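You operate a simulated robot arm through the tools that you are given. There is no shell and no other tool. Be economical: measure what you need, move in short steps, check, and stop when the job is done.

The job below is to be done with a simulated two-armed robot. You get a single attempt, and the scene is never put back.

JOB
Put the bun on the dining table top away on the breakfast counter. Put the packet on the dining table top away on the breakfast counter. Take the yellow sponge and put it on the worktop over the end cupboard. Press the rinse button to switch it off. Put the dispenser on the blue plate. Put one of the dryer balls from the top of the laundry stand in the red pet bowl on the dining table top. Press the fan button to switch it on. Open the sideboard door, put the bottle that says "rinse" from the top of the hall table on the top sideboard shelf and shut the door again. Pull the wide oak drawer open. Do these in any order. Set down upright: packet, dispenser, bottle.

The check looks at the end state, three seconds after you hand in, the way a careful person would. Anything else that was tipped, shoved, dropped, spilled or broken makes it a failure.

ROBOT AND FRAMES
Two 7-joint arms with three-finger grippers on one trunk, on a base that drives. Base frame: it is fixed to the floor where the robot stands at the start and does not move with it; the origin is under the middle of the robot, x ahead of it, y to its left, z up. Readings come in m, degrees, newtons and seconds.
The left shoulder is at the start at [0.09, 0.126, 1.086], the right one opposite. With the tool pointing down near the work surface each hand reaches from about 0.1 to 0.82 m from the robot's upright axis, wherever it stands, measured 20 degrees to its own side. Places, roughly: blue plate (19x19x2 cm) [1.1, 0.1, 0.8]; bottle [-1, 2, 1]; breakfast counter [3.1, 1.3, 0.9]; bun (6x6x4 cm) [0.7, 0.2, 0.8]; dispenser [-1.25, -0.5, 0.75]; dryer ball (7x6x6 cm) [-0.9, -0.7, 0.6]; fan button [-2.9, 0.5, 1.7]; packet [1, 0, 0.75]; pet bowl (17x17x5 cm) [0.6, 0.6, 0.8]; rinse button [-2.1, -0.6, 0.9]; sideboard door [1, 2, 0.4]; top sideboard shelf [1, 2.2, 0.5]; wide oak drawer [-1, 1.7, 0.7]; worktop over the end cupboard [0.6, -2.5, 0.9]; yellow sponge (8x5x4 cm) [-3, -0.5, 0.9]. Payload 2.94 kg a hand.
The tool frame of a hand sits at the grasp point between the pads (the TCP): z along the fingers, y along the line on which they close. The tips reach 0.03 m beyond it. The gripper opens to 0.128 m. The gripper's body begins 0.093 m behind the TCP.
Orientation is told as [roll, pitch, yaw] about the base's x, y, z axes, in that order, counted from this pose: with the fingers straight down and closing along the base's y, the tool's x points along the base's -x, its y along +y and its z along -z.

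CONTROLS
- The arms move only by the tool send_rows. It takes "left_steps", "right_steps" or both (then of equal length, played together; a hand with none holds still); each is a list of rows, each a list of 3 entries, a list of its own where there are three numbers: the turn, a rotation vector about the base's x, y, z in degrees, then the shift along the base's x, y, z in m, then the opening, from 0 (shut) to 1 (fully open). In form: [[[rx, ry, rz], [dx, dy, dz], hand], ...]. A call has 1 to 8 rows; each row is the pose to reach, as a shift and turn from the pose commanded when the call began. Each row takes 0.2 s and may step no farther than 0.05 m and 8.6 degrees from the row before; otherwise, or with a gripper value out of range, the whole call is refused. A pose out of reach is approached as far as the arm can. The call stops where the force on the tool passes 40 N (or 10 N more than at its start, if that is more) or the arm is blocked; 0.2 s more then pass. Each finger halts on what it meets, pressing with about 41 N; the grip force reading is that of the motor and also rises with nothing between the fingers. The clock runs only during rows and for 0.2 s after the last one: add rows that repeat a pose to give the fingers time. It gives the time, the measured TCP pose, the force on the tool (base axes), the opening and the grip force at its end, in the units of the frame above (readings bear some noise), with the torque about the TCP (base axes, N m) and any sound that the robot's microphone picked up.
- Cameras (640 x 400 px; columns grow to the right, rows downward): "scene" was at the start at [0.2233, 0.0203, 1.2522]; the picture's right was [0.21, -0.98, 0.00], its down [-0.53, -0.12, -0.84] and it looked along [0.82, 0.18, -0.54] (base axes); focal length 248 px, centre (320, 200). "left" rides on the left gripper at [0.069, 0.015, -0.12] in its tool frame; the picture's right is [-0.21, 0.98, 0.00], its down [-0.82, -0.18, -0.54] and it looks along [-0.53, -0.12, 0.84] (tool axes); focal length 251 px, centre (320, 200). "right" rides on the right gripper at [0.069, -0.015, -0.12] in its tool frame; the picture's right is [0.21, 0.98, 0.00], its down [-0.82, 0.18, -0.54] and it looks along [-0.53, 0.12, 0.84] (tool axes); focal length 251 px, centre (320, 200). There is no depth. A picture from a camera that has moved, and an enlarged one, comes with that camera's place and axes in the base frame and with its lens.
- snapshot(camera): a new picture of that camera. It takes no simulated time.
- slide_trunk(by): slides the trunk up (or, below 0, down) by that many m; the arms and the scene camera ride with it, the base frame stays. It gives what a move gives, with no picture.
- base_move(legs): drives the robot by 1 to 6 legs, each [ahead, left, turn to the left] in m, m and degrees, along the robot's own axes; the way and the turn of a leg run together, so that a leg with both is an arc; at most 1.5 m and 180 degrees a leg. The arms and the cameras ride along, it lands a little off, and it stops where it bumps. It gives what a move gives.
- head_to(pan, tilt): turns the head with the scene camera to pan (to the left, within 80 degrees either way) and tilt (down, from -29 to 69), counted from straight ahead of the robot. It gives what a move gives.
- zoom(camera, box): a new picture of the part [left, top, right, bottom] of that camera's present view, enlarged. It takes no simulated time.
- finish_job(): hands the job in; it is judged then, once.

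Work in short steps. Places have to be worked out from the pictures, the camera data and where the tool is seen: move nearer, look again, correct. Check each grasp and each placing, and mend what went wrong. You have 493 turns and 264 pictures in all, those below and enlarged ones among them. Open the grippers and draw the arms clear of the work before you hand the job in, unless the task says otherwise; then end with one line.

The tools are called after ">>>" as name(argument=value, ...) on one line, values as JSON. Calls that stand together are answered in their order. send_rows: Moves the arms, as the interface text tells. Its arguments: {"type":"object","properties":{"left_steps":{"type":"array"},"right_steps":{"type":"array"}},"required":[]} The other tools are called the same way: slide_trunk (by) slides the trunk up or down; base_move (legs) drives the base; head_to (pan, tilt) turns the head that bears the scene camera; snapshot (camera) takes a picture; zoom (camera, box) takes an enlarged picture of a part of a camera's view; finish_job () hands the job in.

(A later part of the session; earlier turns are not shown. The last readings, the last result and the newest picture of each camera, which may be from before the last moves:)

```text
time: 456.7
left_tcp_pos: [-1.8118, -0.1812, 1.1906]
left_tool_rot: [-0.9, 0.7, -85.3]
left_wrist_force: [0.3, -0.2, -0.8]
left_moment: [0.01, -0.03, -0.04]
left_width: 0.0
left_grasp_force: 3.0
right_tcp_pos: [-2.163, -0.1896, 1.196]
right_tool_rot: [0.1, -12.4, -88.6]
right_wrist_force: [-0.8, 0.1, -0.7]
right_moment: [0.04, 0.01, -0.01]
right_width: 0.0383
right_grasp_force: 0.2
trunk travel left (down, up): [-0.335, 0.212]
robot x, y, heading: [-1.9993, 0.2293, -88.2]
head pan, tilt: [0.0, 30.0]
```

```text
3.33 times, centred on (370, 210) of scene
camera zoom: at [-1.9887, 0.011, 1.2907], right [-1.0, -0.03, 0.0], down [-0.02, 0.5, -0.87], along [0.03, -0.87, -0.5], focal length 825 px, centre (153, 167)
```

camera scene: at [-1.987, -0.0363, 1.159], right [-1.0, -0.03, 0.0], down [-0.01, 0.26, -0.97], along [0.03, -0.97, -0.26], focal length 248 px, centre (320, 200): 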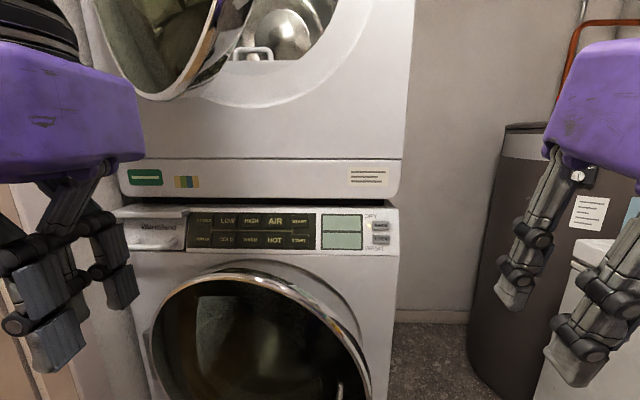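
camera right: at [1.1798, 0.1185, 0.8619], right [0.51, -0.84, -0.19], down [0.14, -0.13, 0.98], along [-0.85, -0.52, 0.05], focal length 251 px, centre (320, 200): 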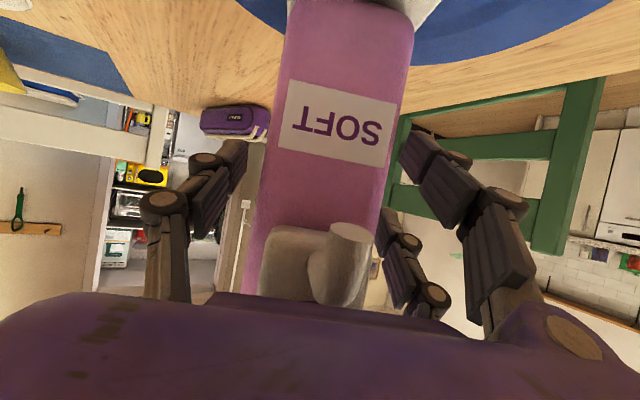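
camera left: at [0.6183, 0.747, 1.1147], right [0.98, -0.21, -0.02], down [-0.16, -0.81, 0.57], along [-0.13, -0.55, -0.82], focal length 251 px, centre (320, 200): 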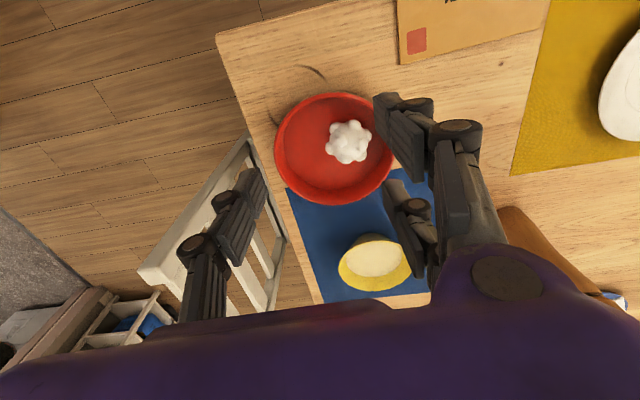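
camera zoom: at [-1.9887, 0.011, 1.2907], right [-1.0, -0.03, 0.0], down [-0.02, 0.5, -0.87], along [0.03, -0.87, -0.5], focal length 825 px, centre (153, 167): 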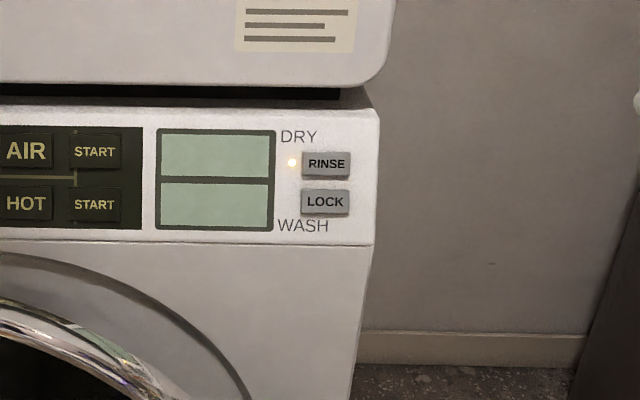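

RINSE button face at (-2.116, -0.606, 0.941). I prepare the right hand: close it, level, yaw −90° so the fingertips are stacked narrow, then tilt forward.

>>> base_move(legs=[[0, 0.05, 0]])

>>> send_rows(right_steps=[[[6, 0, 0], [0, 0, 0], 0.1], [[12, 0, 0], [0, 0, 0], 0], [[12, 0, 0], [0, 0, -0.03], 0], [[12, 0, 0], [0, -0.02, -0.06], 0]])

>>> send_rows(right_steps=[[[0, 0, -8.5], [0, 0, 0], 0], [[0, 0, -17], [0, 0, 0], 0], [[0, 0, -25.5], [0, 0, 0], 0], [[0, 0, -34], [0, 0, 0], 0], [[0, 0, -42.5], [0, 0, 0], 0], [[0, 0, -51], [0, 0, 0], 0], [[0, 0, -59.5], [0, 0, 0], 0], [[0, 0, -68], [0, 0, 0], 0]])

>>> send_rows(right_steps=[[[0, 0, -8], [0.01, 0, 0], 0], [[0, 0, -16], [0.02, 0, 0], 0], [[0, 0, -21], [0.03, -0.02, -0.02], 0]])

>>> send_rows(right_steps=[[[-8, 0, 0], [0, -0.02, -0.01], 0], [[-16, 0, 0], [0, -0.04, -0.02], 0], [[-24, 0, 0], [0, -0.06, -0.03], 0], [[-32, 0, 0], [0, -0.08, -0.05], 0], [[-40, 0, 0], [0, -0.1, -0.07], 0], [[-48, 0, 0], [0, -0.12, -0.08], 0], [[-56, 0, 0], [0, -0.14, -0.09], 0]])

>>> snapshot(camera="right")

>>> snapshot(camera="scene")

```text
time: 457.8
left_tcp_pos: [-1.7623, -0.1794, 1.1898]
left_tool_rot: [-0.9, 0.7, -85.4]
left_wrist_force: [-0.3, -0.2, 0.7]
left_moment: [0.0, 0.03, -0.03]
left_width: 0.0002
left_grasp_force: 3.1
right_tcp_pos: [-2.1148, -0.1867, 1.1955]
right_tool_rot: [0.0, -12.4, -88.7]
right_wrist_force: [0.0, 0.0, -0.2]
right_moment: [0.02, 0.02, 0.02]
right_width: 0.0385
right_grasp_force: 0.1
trunk travel left (down, up): [-0.335, 0.212]
robot x, y, heading: [-1.9464, 0.2304, -88.0]
head pan, tilt: [0.0, 30.0]
```

```text
time: 458.8
left_tcp_pos: [-1.7612, -0.1812, 1.1898]
left_tool_rot: [-0.9, 0.8, -85.3]
left_wrist_force: [-0.8, 0.0, -0.4]
left_moment: [0.0, 0.04, -0.01]
left_width: 0.0
left_grasp_force: 3.2
right_tcp_pos: [-2.1148, -0.2084, 1.1353]
right_tool_rot: [0.2, -0.4, -88.7]
right_wrist_force: [0.0, -0.8, 0.6]
right_moment: [0.05, 0.02, 0.01]
right_width: 0.0
right_grasp_force: 3.0
trunk travel left (down, up): [-0.335, 0.212]
robot x, y, heading: [-1.9468, 0.2281, -88.0]
head pan, tilt: [0.0, 30.0]
```

```text
time: 460.6
left_tcp_pos: [-1.7624, -0.1798, 1.1902]
left_tool_rot: [-0.9, 0.8, -85.4]
left_wrist_force: [-1.1, 0.4, -0.2]
left_moment: [0.03, 0.02, -0.01]
left_width: 0.0001
left_grasp_force: 3.2
right_tcp_pos: [-2.1142, -0.2068, 1.1351]
right_tool_rot: [0.5, -0.4, -156.8]
right_wrist_force: [0.4, -0.2, 1.3]
right_moment: [0.02, 0.0, -0.01]
right_width: 0.0002
right_grasp_force: 2.9
trunk travel left (down, up): [-0.335, 0.212]
robot x, y, heading: [-1.9453, 0.2336, -88.1]
head pan, tilt: [0.0, 30.0]
```

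```text
time: 461.4
left_tcp_pos: [-1.7616, -0.1806, 1.1884]
left_tool_rot: [-0.8, 0.7, -85.3]
left_wrist_force: [0.5, 1.1, -0.5]
left_moment: [0.06, 0.01, 0.03]
left_width: 0.0002
left_grasp_force: 2.7
right_tcp_pos: [-2.0827, -0.2278, 1.1155]
right_tool_rot: [0.3, -0.4, -177.8]
right_wrist_force: [-0.6, -0.8, 0.4]
right_moment: [0.02, -0.01, 0.02]
right_width: 0.0
right_grasp_force: 2.9
trunk travel left (down, up): [-0.335, 0.212]
robot x, y, heading: [-1.9426, 0.2303, -88.1]
head pan, tilt: [0.0, 30.0]
```

```text
time: 463.0
left_tcp_pos: [-1.7624, -0.1805, 1.1891]
left_tool_rot: [-0.9, 0.8, -85.4]
left_wrist_force: [-0.6, 0.0, -0.3]
left_moment: [0.0, 0.0, -0.02]
left_width: 0.0
left_grasp_force: 2.6
right_tcp_pos: [-2.0845, -0.3692, 1.0266]
right_tool_rot: [56.3, -2.1, -179.1]
right_wrist_force: [-0.1, 0.1, -0.2]
right_moment: [0.03, 0.02, 0.03]
right_width: 0.0002
right_grasp_force: 2.9
trunk travel left (down, up): [-0.335, 0.212]
robot x, y, heading: [-1.9462, 0.2299, -87.9]
head pan, tilt: [0.0, 30.0]
```

```text
85 pictures are left
camera right: at [-2.014, -0.2601, 1.078], right [0.25, -0.54, 0.8], down [-0.81, 0.34, 0.48], along [-0.53, -0.77, -0.35], focal length 251 px, centre (320, 200)
```

right: 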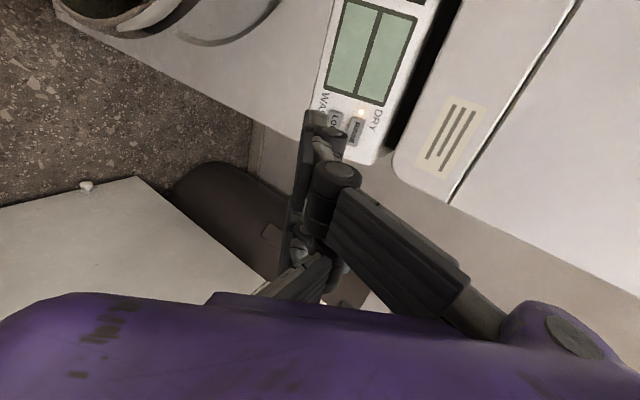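

```text
84 pictures are left
camera scene: at [-1.9389, 0.0115, 1.2904], right [-1.0, -0.03, 0.0], down [-0.02, 0.5, -0.87], along [0.03, -0.87, -0.5], focal length 248 px, centre (320, 200)
```

scene: 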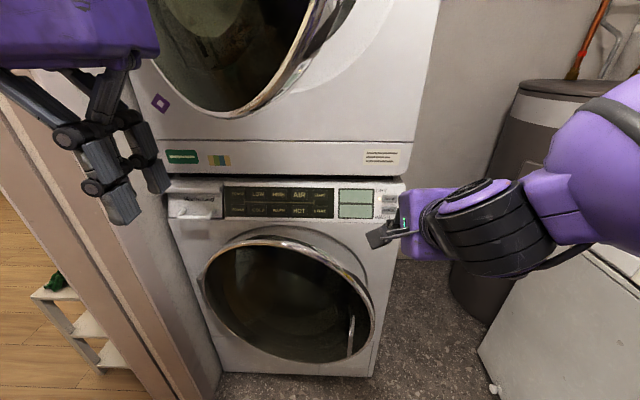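

Approach to a few centimetres in front of RINSE, then look.

>>> send_rows(right_steps=[[[0, 0, 0], [-0.012, -0.04, -0.02], 0], [[0, 0, 0], [-0.024, -0.08, -0.04], 0], [[0, 0, 0], [-0.0315, -0.12, -0.058], 0], [[0, 0, 0], [-0.0315, -0.145, -0.064], 0]])

>>> zoom(camera="scene", box=[330, 160, 470, 270])

>>> zoom(camera="right", box=[240, 60, 440, 220])

```text
time: 464.0
left_tcp_pos: [-1.762, -0.1794, 1.1892]
left_tool_rot: [-0.9, 0.8, -85.3]
left_wrist_force: [1.6, 0.3, -0.4]
left_moment: [0.02, 0.01, 0.04]
left_width: 0.0
left_grasp_force: 2.9
right_tcp_pos: [-2.1157, -0.5138, 0.9614]
right_tool_rot: [56.3, -2.2, -178.9]
right_wrist_force: [0.5, 0.2, -0.4]
right_moment: [0.0, -0.02, 0.01]
right_width: 0.0
right_grasp_force: 3.1
trunk travel left (down, up): [-0.335, 0.212]
robot x, y, heading: [-1.9455, 0.228, -88.2]
head pan, tilt: [0.0, 30.0]
```

```text
3.64 times, centred on (400, 215) of scene
camera zoom: at [-1.9387, 0.0121, 1.2905], right [-1.0, -0.03, 0.0], down [-0.02, 0.5, -0.87], along [0.03, -0.87, -0.5], focal length 900 px, centre (29, 146)
```

zoom: 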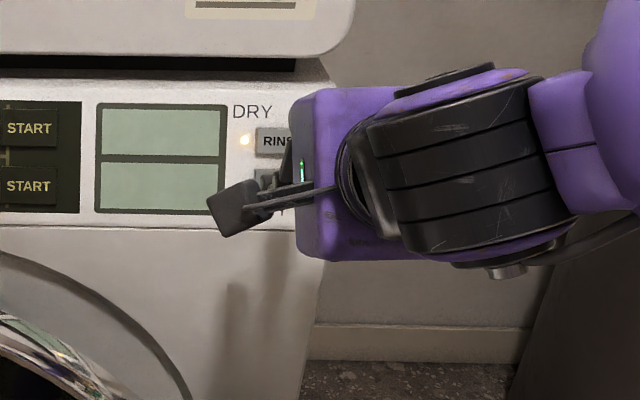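

```text
2.50 times, centred on (340, 140) of right
camera zoom: at [-2.0445, -0.4046, 1.0129], right [0.25, -0.54, 0.8], down [-0.81, 0.34, 0.48], along [-0.53, -0.77, -0.35], focal length 629 px, centre (270, 350)
```

zoom: 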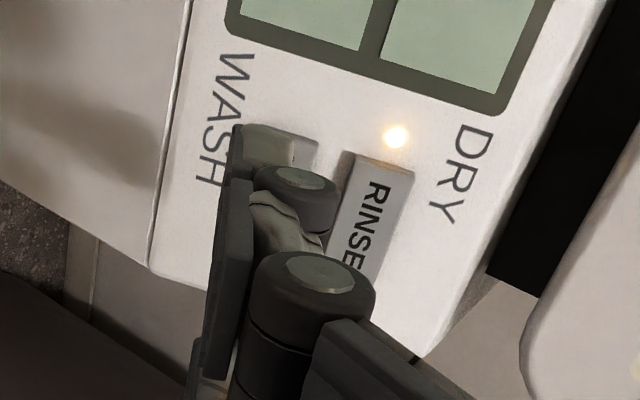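

The visible fingers would straddle RINSE and threaten LOCK. A safer way: un-rolled hand, slightly open, pressing with the single finger. I back off and re-orient.

>>> send_rows(right_steps=[[[0, 0, 0], [0.01, 0.04, 0.01], 0], [[8, 0, 0], [0.02, 0.08, 0.02], 0], [[16, 0, 0], [0.03, 0.12, 0.03], 0], [[24, 0, 0], [0.03, 0.15, 0.05], 0], [[32, 0, 0], [0.03, 0.18, 0.07], 0], [[40, 0, 0], [0.03, 0.21, 0.09], 0], [[48, 0, 0], [0.02, 0.24, 0.11], 0], [[56, 0, 0], [0.0, 0.26, 0.13], 0]])

>>> send_rows(right_steps=[[[0, 0, 8.5], [0, 0, 0], 0], [[0, 0, 17], [0, 0, 0], 0], [[0, 0, 25.5], [0, 0, 0], 0], [[0, 0, 34], [0, 0, 0], 0], [[0, 0, 42.5], [0, 0, 0], 0], [[0, 0, 51], [0, 0, 0], 0], [[0, 0, 59.5], [0, 0, 0], 0], [[0, 0, 68], [0, 0, 0], 0.2]])

>>> send_rows(right_steps=[[[0, 0, 8], [0, 0, 0], 0.4], [[0, 0, 16], [0, 0, 0], 0.4], [[0, 0, 21], [0, -0.02, -0.02], 0.4]])

>>> send_rows(right_steps=[[[-8, 0, 0], [0, -0.02, -0.01], 0.4], [[-16, 0, 0], [0, -0.04, -0.02], 0.4], [[-24, 0, 0], [0, -0.07, -0.03], 0.4], [[-32, 0, 0], [0, -0.1, -0.05], 0.4], [[-40, 0, 0], [0, -0.13, -0.07], 0.4], [[-48, 0, 0], [0, -0.16, -0.08], 0.4], [[-56, 0, 0], [0, -0.19, -0.1], 0.4], [[-62, 0, 0], [0, -0.21, -0.12], 0.4]])

>>> snapshot(camera="right")

```text
time: 465.8
left_tcp_pos: [-1.7634, -0.1793, 1.189]
left_tool_rot: [-0.9, 0.7, -85.4]
left_wrist_force: [0.1, 0.1, -0.6]
left_moment: [-0.02, -0.03, -0.02]
left_width: 0.0001
left_grasp_force: 2.3
right_tcp_pos: [-2.116, -0.2515, 1.0913]
right_tool_rot: [0.2, -0.4, -177.6]
right_wrist_force: [-1.2, 0.1, -0.2]
right_moment: [0.01, 0.0, 0.01]
right_width: 0.0
right_grasp_force: 2.9
trunk travel left (down, up): [-0.335, 0.212]
robot x, y, heading: [-1.9468, 0.2312, -88.2]
head pan, tilt: [0.0, 30.0]
```

```text
time: 467.6
left_tcp_pos: [-1.7619, -0.1785, 1.1888]
left_tool_rot: [-0.9, 0.6, -85.3]
left_wrist_force: [-0.2, 0.6, 0.1]
left_moment: [0.02, 0.01, 0.03]
left_width: 0.0
left_grasp_force: 3.4
right_tcp_pos: [-2.1159, -0.2526, 1.0905]
right_tool_rot: [0.4, -0.4, -109.5]
right_wrist_force: [-0.2, -0.2, 0.1]
right_moment: [0.01, 0.02, -0.03]
right_width: 0.0234
right_grasp_force: 0.1
trunk travel left (down, up): [-0.335, 0.212]
robot x, y, heading: [-1.946, 0.2305, -88.3]
head pan, tilt: [0.0, 30.0]
```

```text
time: 468.4
left_tcp_pos: [-1.7621, -0.1805, 1.189]
left_tool_rot: [-1.0, 0.8, -85.3]
left_wrist_force: [0.2, -0.7, -0.1]
left_moment: [0.02, -0.01, -0.02]
left_width: 0.0
left_grasp_force: 2.8
right_tcp_pos: [-2.1147, -0.2727, 1.0708]
right_tool_rot: [0.3, -0.4, -88.6]
right_wrist_force: [0.1, -1.0, 0.0]
right_moment: [0.02, 0.0, -0.01]
right_width: 0.0513
right_grasp_force: 0.1
trunk travel left (down, up): [-0.335, 0.212]
robot x, y, heading: [-1.9451, 0.2283, -88.4]
head pan, tilt: [0.0, 30.0]
```

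```text
time: 470.2
left_tcp_pos: [-1.762, -0.1804, 1.1881]
left_tool_rot: [-0.9, 0.7, -85.4]
left_wrist_force: [-0.3, -0.2, -0.4]
left_moment: [-0.03, -0.02, -0.02]
left_width: 0.0
left_grasp_force: 3.0
right_tcp_pos: [-2.1165, -0.4837, 0.95]
right_tool_rot: [-1.9, -62.4, -87.4]
right_wrist_force: [0.3, -0.3, 0.4]
right_moment: [0.0, 0.02, 0.0]
right_width: 0.051
right_grasp_force: 0.0
trunk travel left (down, up): [-0.335, 0.212]
robot x, y, heading: [-1.9458, 0.2296, -88.1]
head pan, tilt: [0.0, 30.0]
```

```text
81 pictures are left
camera right: at [-2.1335, -0.3452, 0.9441], right [0.97, 0.11, -0.21], down [0.19, 0.1, 0.98], along [0.13, -0.99, 0.08], focal length 251 px, centre (320, 200)
```

right: 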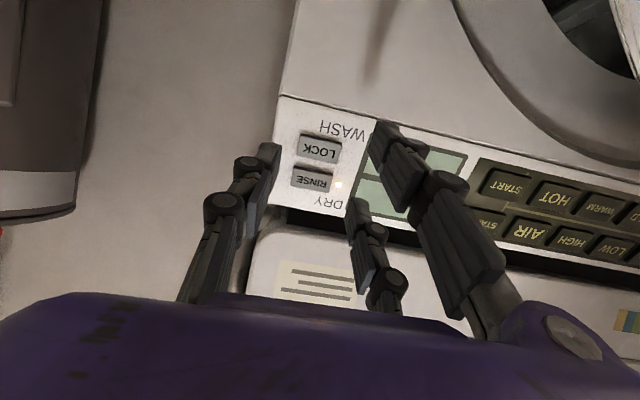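

Now the single finger (image left) should go on RINSE: shift x +0.035, z +0.007, then approach.

>>> send_rows(right_steps=[[[0, 0, 0], [0.02, 0, 0.004], 0.4], [[0, 0, 0], [0.035, 0, 0.007], 0.4], [[0, 0, 0], [0.035, -0.035, 0.007], 0.4], [[0, 0, 0], [0.035, -0.065, 0.007], 0.4]])

>>> snapshot(camera="right")

>>> zoom(camera="scene", box=[330, 160, 470, 270])

```text
time: 471.2
left_tcp_pos: [-1.7619, -0.1808, 1.1897]
left_tool_rot: [-0.9, 0.8, -85.5]
left_wrist_force: [0.7, -0.3, -0.4]
left_moment: [0.02, -0.01, 0.01]
left_width: 0.0001
left_grasp_force: 3.0
right_tcp_pos: [-2.0829, -0.5478, 0.9582]
right_tool_rot: [-2.2, -62.4, -87.3]
right_wrist_force: [0.8, -0.3, 1.2]
right_moment: [0.09, 0.0, -0.02]
right_width: 0.0512
right_grasp_force: 0.1
trunk travel left (down, up): [-0.335, 0.212]
robot x, y, heading: [-1.9451, 0.2284, -88.2]
head pan, tilt: [0.0, 30.0]
```

```text
80 pictures are left
camera right: at [-2.0989, -0.4094, 0.9522], right [0.97, 0.11, -0.21], down [0.2, 0.1, 0.98], along [0.13, -0.99, 0.08], focal length 251 px, centre (320, 200)
```

right: 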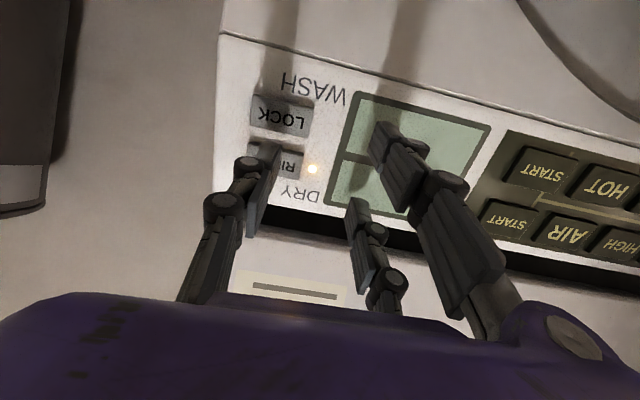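

```text
3.64 times, centred on (400, 215) of scene
camera zoom: at [-1.9393, 0.0118, 1.2905], right [-1.0, -0.03, 0.0], down [-0.02, 0.5, -0.87], along [0.03, -0.87, -0.5], focal length 900 px, centre (29, 146)
```

zoom: 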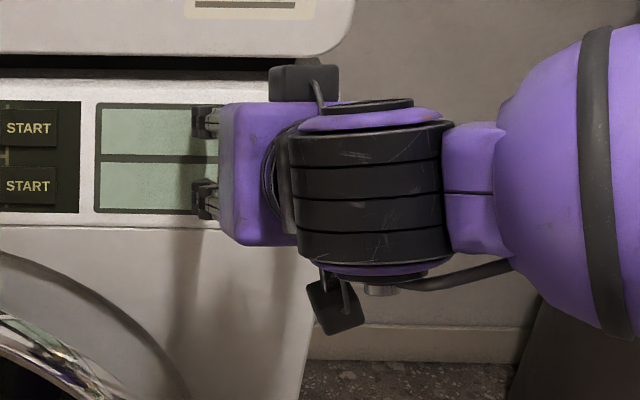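

The finger covers RINSE. Press forward in small steps, watching the force.

>>> send_rows(right_steps=[[[0, 0, 0], [0.002, -0.01, 0], 0.4], [[0, 0, 0], [0.002, -0.018, 0], 0.4], [[0, 0, 0], [0.002, -0.024, 0], 0.4]])

>>> snapshot(camera="right")

```text
time: 472.0
left_tcp_pos: [-1.7631, -0.1796, 1.1894]
left_tool_rot: [-0.8, 0.7, -85.3]
left_wrist_force: [1.0, -0.2, 0.7]
left_moment: [0.01, 0.0, -0.02]
left_width: 0.0002
left_grasp_force: 2.6
right_tcp_pos: [-2.0832, -0.5516, 0.9602]
right_tool_rot: [-2.2, -62.4, -87.3]
right_wrist_force: [0.0, 0.0, -0.7]
right_moment: [-0.01, 0.02, 0.03]
right_width: 0.0513
right_grasp_force: 0.0
right hand out of reach, approached as far as the arm can: row 1, 2, 3
trunk travel left (down, up): [-0.335, 0.212]
robot x, y, heading: [-1.9458, 0.2323, -88.6]
head pan, tilt: [0.0, 30.0]
```

```text
78 pictures are left
camera right: at [-2.1007, -0.4152, 0.954], right [0.97, 0.11, -0.21], down [0.2, 0.1, 0.98], along [0.13, -0.99, 0.08], focal length 251 px, centre (320, 200)
```

right: 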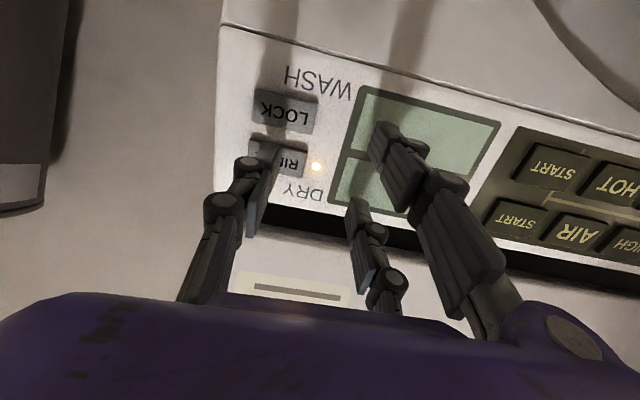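

The arm is at its limit, so I press by nudging the base ahead.

>>> base_move(legs=[[0.02, 0, 0]])

>>> snapshot(camera="right")

```text
time: 472.8
left_tcp_pos: [-1.7626, -0.1964, 1.1908]
left_tool_rot: [-0.8, 0.6, -85.4]
left_wrist_force: [-1.0, 0.6, 0.5]
left_moment: [0.01, -0.03, 0.0]
left_width: 0.0002
left_grasp_force: 2.6
right_tcp_pos: [-2.0832, -0.5723, 0.9623]
right_tool_rot: [-2.2, -62.5, -87.3]
right_wrist_force: [-1.1, 14.6, 2.4]
right_moment: [-0.13, 0.11, -0.08]
right_width: 0.0554
right_grasp_force: 2.0
trunk travel left (down, up): [-0.335, 0.212]
robot x, y, heading: [-1.9451, 0.2124, -88.1]
head pan, tilt: [0.0, 30.0]
heard: click
```

```text
77 pictures are left
camera right: at [-2.1001, -0.4334, 0.9546], right [0.97, 0.11, -0.21], down [0.2, 0.1, 0.98], along [0.13, -0.99, 0.08], focal length 251 px, centre (320, 200)
```

right: 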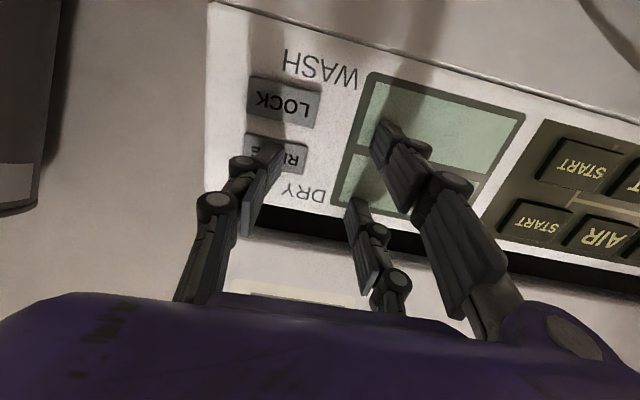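

A click, and the RINSE light went out. Back away and verify.

>>> base_move(legs=[[-0.1, 0, 0]])

>>> zoom(camera="right", box=[220, 100, 420, 220])

```text
time: 474.0
left_tcp_pos: [-1.7654, -0.0991, 1.1892]
left_tool_rot: [-1.0, 0.7, -85.2]
left_wrist_force: [1.2, 0.1, -0.2]
left_moment: [-0.04, 0.02, -0.02]
left_width: 0.0
left_grasp_force: 2.8
right_tcp_pos: [-2.0856, -0.4733, 0.9602]
right_tool_rot: [-2.2, -62.4, -87.1]
right_wrist_force: [0.5, 0.7, -0.4]
right_moment: [-0.01, -0.03, -0.01]
right_width: 0.0511
right_grasp_force: 0.0
trunk travel left (down, up): [-0.335, 0.212]
robot x, y, heading: [-1.9522, 0.3062, -88.1]
head pan, tilt: [0.0, 30.0]
```

```text
3.20 times, centred on (320, 160) of right
camera zoom: at [-2.1026, -0.3361, 0.9537], right [0.97, 0.12, -0.21], down [0.2, 0.1, 0.98], along [0.13, -0.99, 0.08], focal length 805 px, centre (320, 328)
```

zoom: 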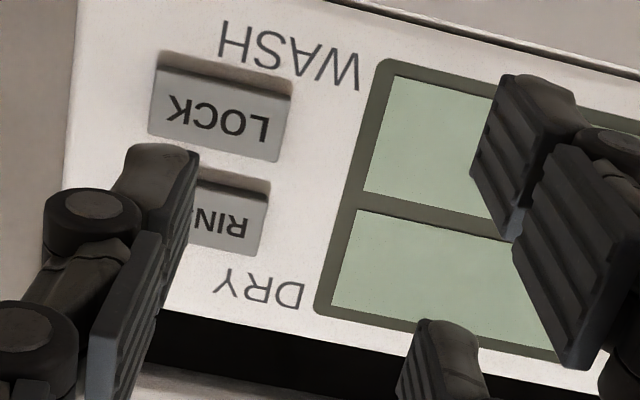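

RINSE is off. I fold the right hand back and look toward the freezer and fan.

>>> send_rows(right_steps=[[[8, 0, 0], [0, 0.03, 0.02], 0.3], [[16, 0, 0], [0, 0.06, 0.04], 0.3], [[24, 0, 0], [0, 0.09, 0.07], 0.3], [[32, 0, 0], [0, 0.12, 0.1], 0.3], [[40, 0, 0], [0, 0.15, 0.13], 0.3], [[48, 0, 0], [0, 0.18, 0.16], 0.3], [[56, 0, 0], [0, 0.21, 0.19], 0.3]])

>>> head_to(pan=-65, tilt=0)

>>> snapshot(camera="scene")

```text
time: 475.6
left_tcp_pos: [-1.7637, -0.0988, 1.1886]
left_tool_rot: [-0.9, 0.8, -85.1]
left_wrist_force: [-0.5, 0.4, 0.1]
left_moment: [-0.01, -0.01, 0.0]
left_width: 0.0
left_grasp_force: 2.3
right_tcp_pos: [-2.0855, -0.2616, 1.1493]
right_tool_rot: [0.2, -6.3, -88.6]
right_wrist_force: [0.5, 0.7, 0.2]
right_moment: [0.03, 0.0, 0.01]
right_width: 0.0383
right_grasp_force: 0.0
trunk travel left (down, up): [-0.335, 0.212]
robot x, y, heading: [-1.9488, 0.3057, -88.2]
head pan, tilt: [0.0, 30.0]
```

```text
time: 476.9
left_tcp_pos: [-1.764, -0.0993, 1.1896]
left_tool_rot: [-0.9, 0.7, -85.2]
left_wrist_force: [-0.8, -0.2, 0.6]
left_moment: [-0.01, 0.0, -0.01]
left_width: 0.0001
left_grasp_force: 3.2
right_tcp_pos: [-2.087, -0.2631, 1.147]
right_tool_rot: [0.3, -6.5, -88.6]
right_wrist_force: [0.0, -0.7, 0.2]
right_moment: [-0.02, -0.01, -0.03]
right_width: 0.0385
right_grasp_force: 0.1
trunk travel left (down, up): [-0.335, 0.212]
robot x, y, heading: [-1.9523, 0.3096, -88.0]
head pan, tilt: [-65.0, 0.0]
```

```text
75 pictures are left
camera scene: at [-2.0244, 0.1414, 1.339], right [-0.46, 0.89, 0.0], down [0.0, 0.0, -1.0], along [-0.89, -0.46, 0.0], focal length 248 px, centre (320, 200)
```

scene: 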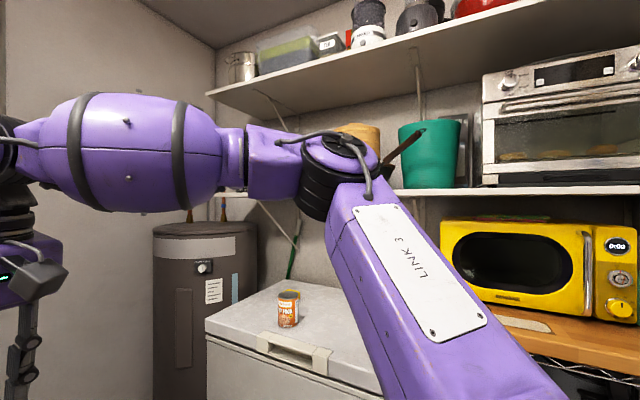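

The fan button must be on the toaster oven on the upper shelf (right back). I turn to face −x in stages to keep elbows clear.

>>> base_move(legs=[[0.1, 0, 0], [0, 0, -65]])

>>> base_move(legs=[[0.055, 0.107, 0], [0, 0, -27]])

>>> head_to(pan=0, tilt=0)

>>> snapshot(camera="scene")

```text
time: 480.9
left_tcp_pos: [-2.2364, -0.1343, 1.1901]
left_tool_rot: [-0.9, 0.7, -150.0]
left_wrist_force: [-0.4, -0.9, -0.3]
left_moment: [0.01, -0.02, -0.02]
left_width: 0.0002
left_grasp_force: 3.2
right_tcp_pos: [-2.5204, 0.0896, 1.1473]
right_tool_rot: [0.1, -6.4, -153.4]
right_wrist_force: [-0.6, -0.5, 0.5]
right_moment: [-0.01, 0.04, 0.0]
right_width: 0.0385
right_grasp_force: 0.0
trunk travel left (down, up): [-0.335, 0.212]
robot x, y, heading: [-1.9498, 0.2093, -152.4]
head pan, tilt: [-65.0, 0.0]
```

```text
time: 483.9
left_tcp_pos: [-2.357, -0.0824, 1.1894]
left_tool_rot: [-0.8, 0.7, -177.1]
left_wrist_force: [-0.3, 0.8, -0.8]
left_moment: [0.02, 0.02, 0.01]
left_width: 0.0
left_grasp_force: 3.1
right_tcp_pos: [-2.5094, 0.2441, 1.1467]
right_tool_rot: [0.2, -6.4, 179.5]
right_wrist_force: [-0.9, 0.3, -0.5]
right_moment: [0.01, 0.03, 0.0]
right_width: 0.0385
right_grasp_force: 0.0
trunk travel left (down, up): [-0.335, 0.212]
robot x, y, heading: [-1.9406, 0.0872, -179.7]
head pan, tilt: [-65.0, 0.0]
```

```text
time: 485.2
left_tcp_pos: [-2.3574, -0.0833, 1.1896]
left_tool_rot: [-0.9, 0.7, -177.2]
left_wrist_force: [0.2, -0.6, 0.1]
left_moment: [0.01, -0.03, 0.01]
left_width: 0.0
left_grasp_force: 3.3
right_tcp_pos: [-2.5103, 0.2425, 1.1463]
right_tool_rot: [0.1, -6.4, 179.5]
right_wrist_force: [-0.4, 0.4, -0.2]
right_moment: [-0.01, -0.01, 0.02]
right_width: 0.0384
right_grasp_force: 0.0
trunk travel left (down, up): [-0.335, 0.212]
robot x, y, heading: [-1.9415, 0.0861, -179.9]
head pan, tilt: [0.0, 0.0]
```

```text
74 pictures are left
camera scene: at [-2.1608, 0.0885, 1.339], right [0.0, 1.0, 0.0], down [0.0, 0.0, -1.0], along [-1.0, 0.0, 0.0], focal length 248 px, centre (320, 200)
```

scene: 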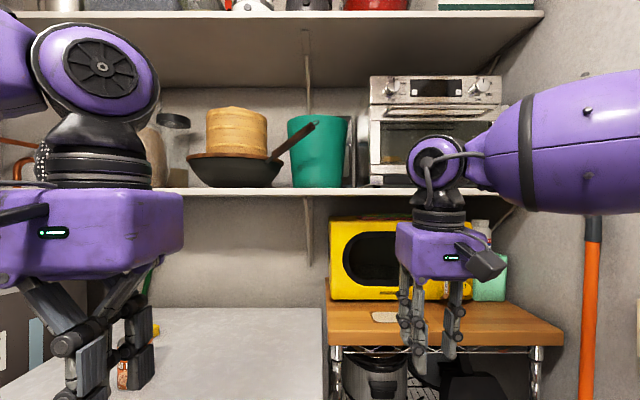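

>>> zoom(camera="scene", box=[360, 60, 520, 160])

```text
4.00 times, centred on (440, 110) of scene
camera zoom: at [-2.1608, 0.0885, 1.339], right [0.0, 1.0, 0.0], down [0.0, 0.0, -1.0], along [-1.0, 0.0, 0.0], focal length 990 px, centre (-160, 560)
```

zoom: 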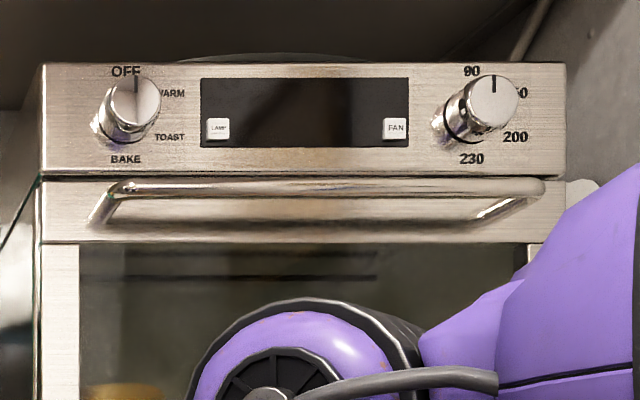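

FAN is the right-hand button on the oven's display strip, ≈(-2.99, 0.555, 1.70). I raise the trunk to near its top and pitch the right hand up to horizontal while still well back.

>>> slide_trunk(by=0.2)

>>> send_rows(right_steps=[[[0, 8, 0], [0, 0.01, 0.02], 0.4], [[0, 16, 0], [-0.01, 0.02, 0.04], 0.4], [[0, 24, 0], [-0.02, 0.03, 0.06], 0.4], [[0, 32, 0], [-0.03, 0.04, 0.08], 0.4], [[0, 40, 0], [-0.04, 0.05, 0.1], 0.4], [[0, 48, 0], [-0.05, 0.06, 0.12], 0.4], [[0, 56, 0], [-0.06, 0.07, 0.14], 0.4], [[0, 62, 0], [-0.07, 0.08, 0.16], 0.4]])

>>> send_rows(right_steps=[[[0, 5, 0], [0, 0, 0.04], 0.4], [[0, 10, 0], [0, 0, 0.08], 0.4], [[0, 15, 0], [0, 0, 0.12], 0.4], [[0, 20, 0], [0, 0, 0.16], 0.4], [[0, 22, 0], [0, 0, 0.19], 0.4]])

>>> snapshot(camera="right")

>>> snapshot(camera="scene")

```text
time: 487.4
left_tcp_pos: [-2.3578, -0.0841, 1.3893]
left_tool_rot: [-0.9, 0.8, -177.1]
left_wrist_force: [0.1, -1.2, -0.5]
left_moment: [-0.03, -0.01, -0.02]
left_width: 0.0
left_grasp_force: 3.1
right_tcp_pos: [-2.44, 0.243, 1.4798]
right_tool_rot: [0.4, -20.6, 179.4]
right_wrist_force: [-0.5, 0.0, 0.3]
right_moment: [-0.02, -0.01, -0.04]
right_width: 0.0386
right_grasp_force: 0.2
trunk travel left (down, up): [-0.535, 0.012]
robot x, y, heading: [-1.9439, 0.0882, -180.0]
head pan, tilt: [0.0, 0.0]
```

```text
time: 489.2
left_tcp_pos: [-2.3571, -0.0837, 1.3894]
left_tool_rot: [-0.9, 0.6, -177.0]
left_wrist_force: [-0.6, 0.0, 0.4]
left_moment: [0.01, 0.02, 0.01]
left_width: 0.0
left_grasp_force: 3.2
right_tcp_pos: [-2.5106, 0.3231, 1.6422]
right_tool_rot: [4.2, -82.9, 176.0]
right_wrist_force: [0.5, -0.1, -0.3]
right_moment: [-0.03, 0.01, 0.03]
right_width: 0.0507
right_grasp_force: 0.1
trunk travel left (down, up): [-0.535, 0.012]
robot x, y, heading: [-1.9423, 0.0862, -180.0]
head pan, tilt: [0.0, 0.0]
```

```text
time: 490.4
left_tcp_pos: [-2.3576, -0.0839, 1.3907]
left_tool_rot: [-0.9, 0.7, -177.1]
left_wrist_force: [-1.1, 0.3, -0.7]
left_moment: [0.01, 0.02, -0.01]
left_width: 0.0
left_grasp_force: 3.2
right_tcp_pos: [-2.5108, 0.323, 1.8292]
right_tool_rot: [178.4, -75.1, 1.9]
right_wrist_force: [0.4, 0.3, 0.8]
right_moment: [0.02, -0.01, 0.01]
right_width: 0.0514
right_grasp_force: 0.1
trunk travel left (down, up): [-0.535, 0.012]
robot x, y, heading: [-1.9441, 0.0879, -179.9]
head pan, tilt: [0.0, 0.0]
```

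```text
72 pictures are left
camera right: at [-2.4108, 0.3376, 1.7318], right [-0.05, -0.98, -0.2], down [0.73, -0.17, 0.66], along [-0.68, -0.12, 0.73], focal length 251 px, centre (320, 200)
```

right: 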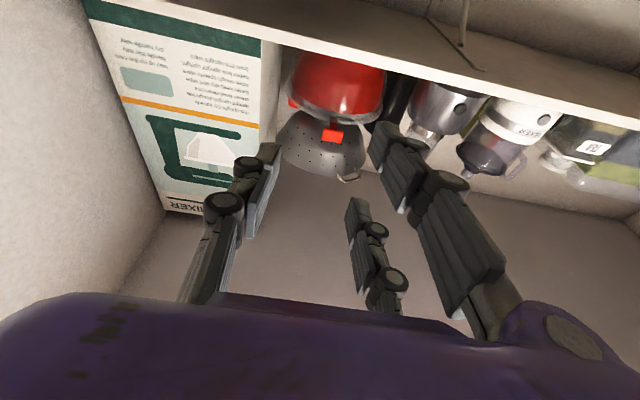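

```text
71 pictures are left
camera scene: at [-2.0512, 0.0888, 1.5581], right [0.0, 1.0, 0.0], down [0.0, 0.0, -1.0], along [-1.0, 0.0, 0.0], focal length 248 px, centre (320, 200)
```

scene: 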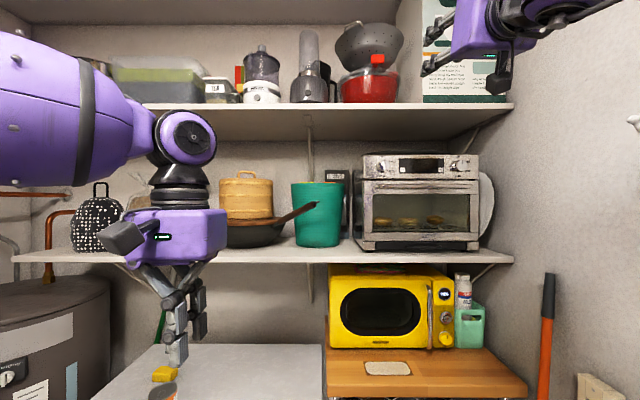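

Arm can go high easily. Let me triangulate FAN from this second viewpoint.

>>> zoom(camera="scene", box=[350, 140, 490, 200])

```text
4.57 times, centred on (420, 170) of scene
camera zoom: at [-2.0512, 0.0888, 1.5581], right [0.0, 1.0, 0.0], down [0.0, 0.0, -1.0], along [-1.0, 0.0, 0.0], focal length 1132 px, centre (-137, 337)
```

zoom: 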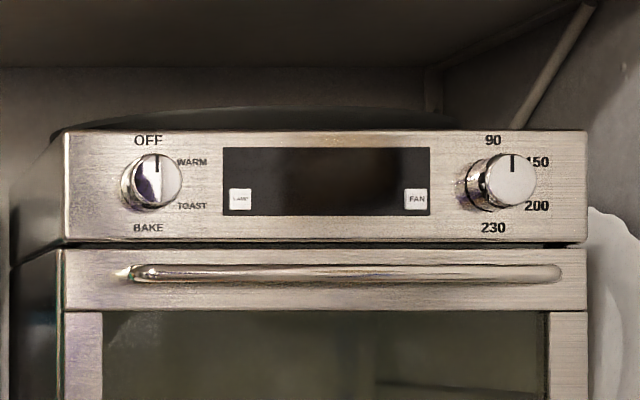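

FAN triangulates to (-2.902, 0.505, 1.662). I level the right hand at that height, then move the base closer.

>>> send_rows(right_steps=[[[0, -5, 0], [0.02, 0.01, -0.04], 0.4], [[0, -10, 0], [0.04, 0.02, -0.08], 0.4], [[0, -15, 0], [0.05, 0.03, -0.12], 0.4], [[0, -15, 0], [0.05, 0.03, -0.165], 0.4]])

>>> base_move(legs=[[0, -0.1, 0], [0.22, 0, 0]])

>>> snapshot(camera="right")

>>> snapshot(camera="scene")

```text
time: 491.4
left_tcp_pos: [-2.3592, -0.0828, 1.3893]
left_tool_rot: [-0.9, 0.8, -177.1]
left_wrist_force: [0.4, 0.0, 0.4]
left_moment: [-0.01, -0.03, 0.01]
left_width: 0.0
left_grasp_force: 2.8
right_tcp_pos: [-2.4624, 0.354, 1.6651]
right_tool_rot: [65.4, -89.3, 115.0]
right_wrist_force: [-1.3, -0.4, 0.1]
right_moment: [0.01, 0.03, 0.06]
right_width: 0.0509
right_grasp_force: 0.1
trunk travel left (down, up): [-0.535, 0.012]
robot x, y, heading: [-1.9431, 0.0854, -179.9]
head pan, tilt: [0.0, 0.0]
```

```text
time: 493.0
left_tcp_pos: [-2.3495, -0.0033, 1.3894]
left_tool_rot: [-1.6, 0.5, -177.4]
left_wrist_force: [0.6, -0.5, -0.2]
left_moment: [0.02, -0.01, 0.01]
left_width: 0.0
left_grasp_force: 3.1
right_tcp_pos: [-2.4463, 0.4211, 1.6806]
right_tool_rot: [-112.5, -87.6, -67.8]
right_wrist_force: [-0.2, 0.5, -0.2]
right_moment: [-0.01, 0.01, -0.02]
right_width: 0.0512
right_grasp_force: 0.0
trunk travel left (down, up): [-0.535, 0.012]
robot x, y, heading: [-1.9414, 0.1777, 180.0]
head pan, tilt: [0.0, 0.0]
stopped in leg 1: the robot was blocked; the commanded pose is now the measured one
```

```text
69 pictures are left
camera right: at [-2.3265, 0.4372, 1.6095], right [-0.01, -0.97, -0.25], down [0.55, -0.21, 0.81], along [-0.83, -0.13, 0.54], focal length 251 px, centre (320, 200)
```

right: 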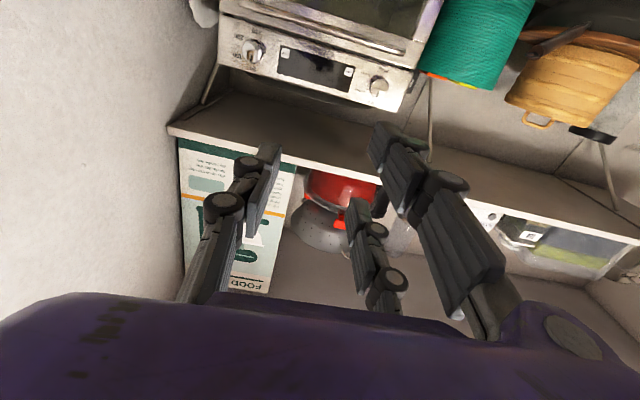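

```text
68 pictures are left
camera scene: at [-2.042, 0.1654, 1.5585], right [0.0, 1.0, 0.01], down [-0.01, 0.01, -1.0], along [-1.0, 0.0, 0.01], focal length 248 px, centre (320, 200)
```

scene: 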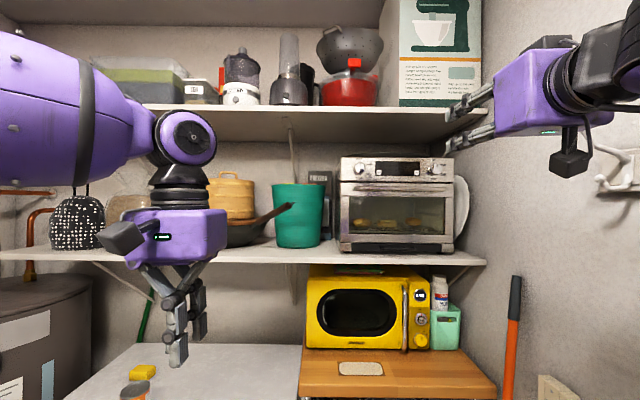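

The right elbow met the wall hooks; I move back left 7 cm, then ahead.

>>> base_move(legs=[[0, 0.07, 0], [0.25, 0, 0]])

>>> snapshot(camera="right")

>>> snapshot(camera="scene")

```text
time: 495.7
left_tcp_pos: [-2.6038, -0.0554, 1.3907]
left_tool_rot: [-1.0, 0.6, -177.3]
left_wrist_force: [0.4, 0.2, 0.2]
left_moment: [-0.01, 0.02, 0.04]
left_width: 0.0
left_grasp_force: 3.0
right_tcp_pos: [-2.7015, 0.3746, 1.6733]
right_tool_rot: [-119.5, -89.0, -60.6]
right_wrist_force: [0.6, -0.2, 0.3]
right_moment: [0.05, -0.01, 0.01]
right_width: 0.0514
right_grasp_force: 0.1
trunk travel left (down, up): [-0.535, 0.012]
robot x, y, heading: [-2.1932, 0.1154, 179.8]
head pan, tilt: [0.0, 0.0]
```

```text
67 pictures are left
camera right: at [-2.5815, 0.3902, 1.6032], right [-0.01, -0.97, -0.23], down [0.55, -0.2, 0.81], along [-0.84, -0.12, 0.53], focal length 251 px, centre (320, 200)
```

right: 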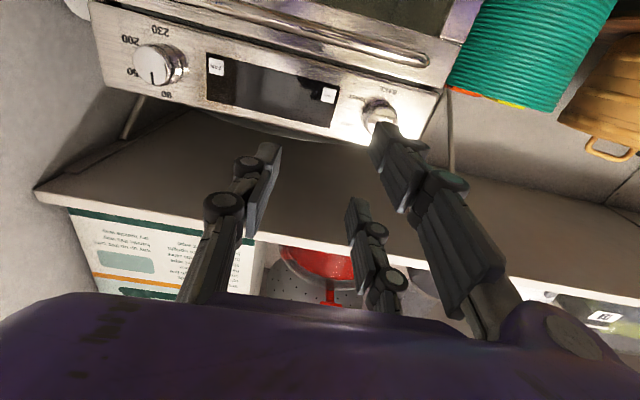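

```text
66 pictures are left
camera scene: at [-2.2961, 0.115, 1.5585], right [0.0, 1.0, 0.0], down [0.0, 0.0, -1.0], along [-1.0, 0.0, 0.0], focal length 248 px, centre (320, 200)
```

scene: 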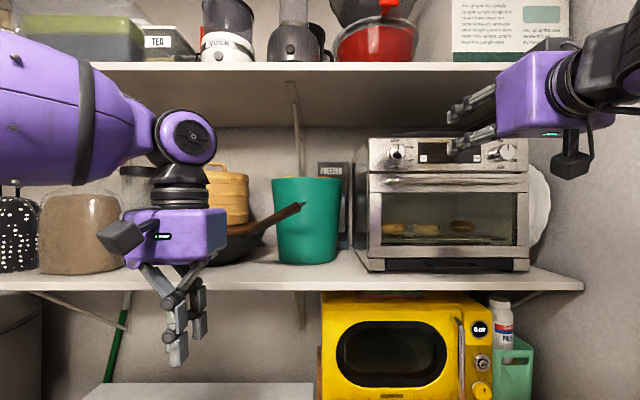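

FAN confirmed at (-2.902, 0.503, 1.66). Move the single finger (on the +y side) in front of it.

>>> send_rows(right_steps=[[[0, 0, 0], [0, 0.04, -0.005], 0.4], [[0, 0, 0], [0, 0.08, -0.01], 0.4], [[0, 0, 0], [-0.02, 0.098, -0.012], 0.4], [[0, 0, 0], [-0.06, 0.098, -0.012], 0.4], [[0, 0, 0], [-0.1, 0.098, -0.012], 0.4], [[0, 0, 0], [-0.13, 0.098, -0.012], 0.4]])

>>> snapshot(camera="right")

>>> zoom(camera="scene", box=[370, 100, 590, 220])

```text
time: 497.1
left_tcp_pos: [-2.6077, -0.0558, 1.3894]
left_tool_rot: [-1.0, 0.8, -177.4]
left_wrist_force: [0.1, -0.1, -0.6]
left_moment: [0.0, -0.02, 0.0]
left_width: 0.0001
left_grasp_force: 3.5
right_tcp_pos: [-2.8359, 0.472, 1.6574]
right_tool_rot: [-105.4, -89.1, -74.7]
right_wrist_force: [-1.5, 0.1, 0.0]
right_moment: [-0.01, 0.01, 0.01]
right_width: 0.0513
right_grasp_force: 0.1
trunk travel left (down, up): [-0.535, 0.012]
robot x, y, heading: [-2.187, 0.1117, 179.6]
head pan, tilt: [0.0, 0.0]
```

```text
65 pictures are left
camera right: at [-2.7163, 0.4868, 1.5876], right [-0.01, -0.97, -0.23], down [0.54, -0.2, 0.82], along [-0.84, -0.12, 0.53], focal length 251 px, centre (320, 200)
```

right: 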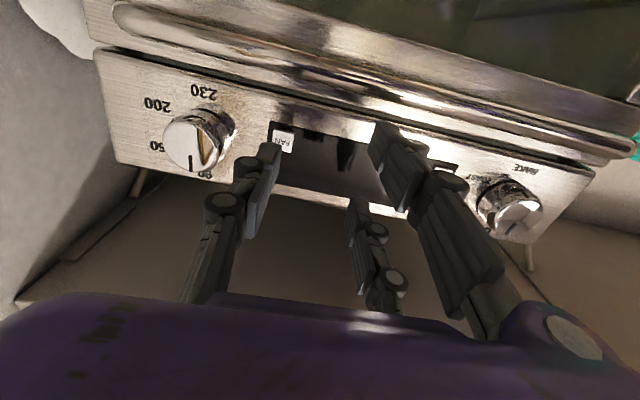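

```text
2.91 times, centred on (480, 160) of scene
camera zoom: at [-2.3005, 0.1147, 1.5579], right [0.0, 1.0, 0.0], down [0.0, 0.0, -1.0], along [-1.0, 0.0, 0.0], focal length 720 px, centre (-146, 316)
```

zoom: 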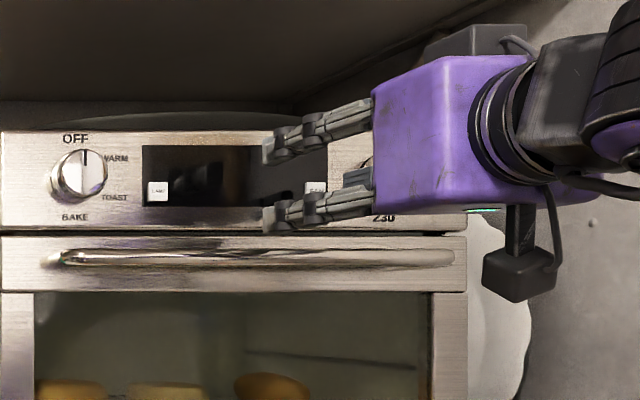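

Aligned per calculation. Press in small steps.

>>> send_rows(right_steps=[[[0, 0, 0], [-0.012, -0.001, 0], 0.4], [[0, 0, 0], [-0.022, -0.002, 0], 0.4], [[0, 0, 0], [-0.03, -0.002, 0], 0.4]])

>>> snapshot(camera="right")

```text
time: 497.9
left_tcp_pos: [-2.6062, -0.0565, 1.389]
left_tool_rot: [-1.0, 0.6, -177.4]
left_wrist_force: [0.4, -0.1, 0.3]
left_moment: [0.02, -0.01, 0.01]
left_width: 0.0001
left_grasp_force: 2.7
right_tcp_pos: [-2.864, 0.4711, 1.6616]
right_tool_rot: [-115.6, -89.1, -64.7]
right_wrist_force: [0.0, 0.5, 0.1]
right_moment: [-0.01, 0.03, 0.01]
right_width: 0.0513
right_grasp_force: 0.0
trunk travel left (down, up): [-0.535, 0.012]
robot x, y, heading: [-2.1844, 0.1166, 179.8]
head pan, tilt: [0.0, 0.0]
```

```text
63 pictures are left
camera right: at [-2.7444, 0.4863, 1.5909], right [-0.01, -0.97, -0.23], down [0.55, -0.2, 0.81], along [-0.84, -0.12, 0.53], focal length 251 px, centre (320, 200)
```

right: 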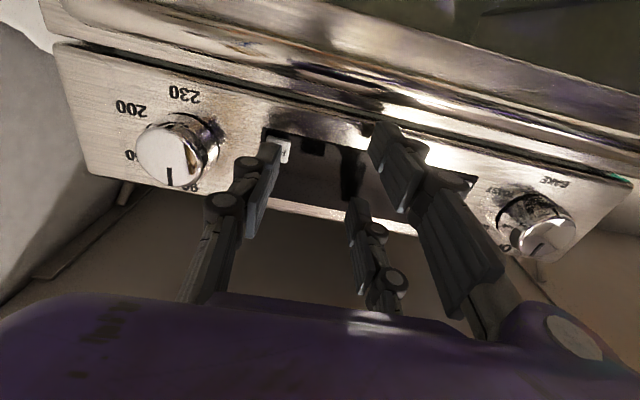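

>>> send_rows(right_steps=[[[0, 0, 0], [-0.006, 0, 0], 0.4], [[0, 0, 0], [-0.012, 0, 0], 0.4]])

>>> send_rows(right_steps=[[[0, 0, 0], [-0.004, 0, 0], 0.4], [[0, 0, 0], [-0.008, 0, 0], 0.4]])

>>> snapshot(camera="right")

```text
time: 498.5
left_tcp_pos: [-2.6051, -0.0551, 1.3905]
left_tool_rot: [-1.0, 0.6, -177.5]
left_wrist_force: [0.1, -0.3, 0.3]
left_moment: [-0.03, 0.02, 0.02]
left_width: 0.0001
left_grasp_force: 3.1
right_tcp_pos: [-2.874, 0.4712, 1.6608]
right_tool_rot: [-113.9, -89.1, -66.4]
right_wrist_force: [2.0, -0.7, -1.2]
right_moment: [-0.03, -0.07, -0.06]
right_width: 0.0514
right_grasp_force: 0.3
trunk travel left (down, up): [-0.535, 0.012]
robot x, y, heading: [-2.1896, 0.1114, 179.9]
head pan, tilt: [0.0, 0.0]
heard: click
```

```text
time: 499.1
left_tcp_pos: [-2.6007, -0.0548, 1.3922]
left_tool_rot: [-1.1, 0.6, -177.4]
left_wrist_force: [-0.2, 0.3, -0.2]
left_moment: [0.02, 0.0, -0.03]
left_width: 0.0001
left_grasp_force: 3.0
right_tcp_pos: [-2.8769, 0.4717, 1.6612]
right_tool_rot: [-117.8, -89.0, -62.4]
right_wrist_force: [25.1, -0.6, -11.7]
right_moment: [0.09, -0.64, 0.33]
right_width: 0.0564
right_grasp_force: 2.0
trunk travel left (down, up): [-0.535, 0.012]
robot x, y, heading: [-2.188, 0.1135, 180.0]
head pan, tilt: [0.0, 0.0]
```

```text
62 pictures are left
camera right: at [-2.7576, 0.4872, 1.591], right [-0.01, -0.97, -0.23], down [0.55, -0.2, 0.81], along [-0.84, -0.12, 0.53], focal length 251 px, centre (320, 200)
```

right: 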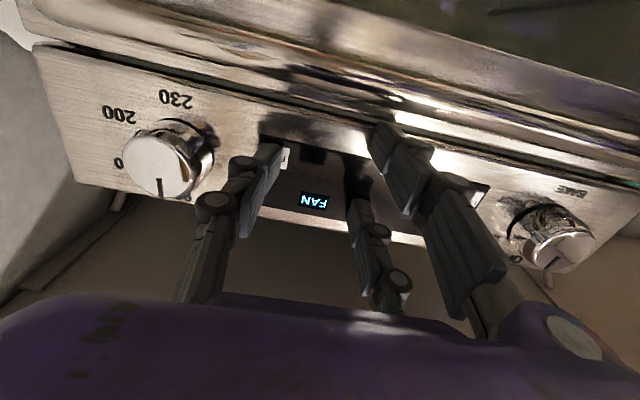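

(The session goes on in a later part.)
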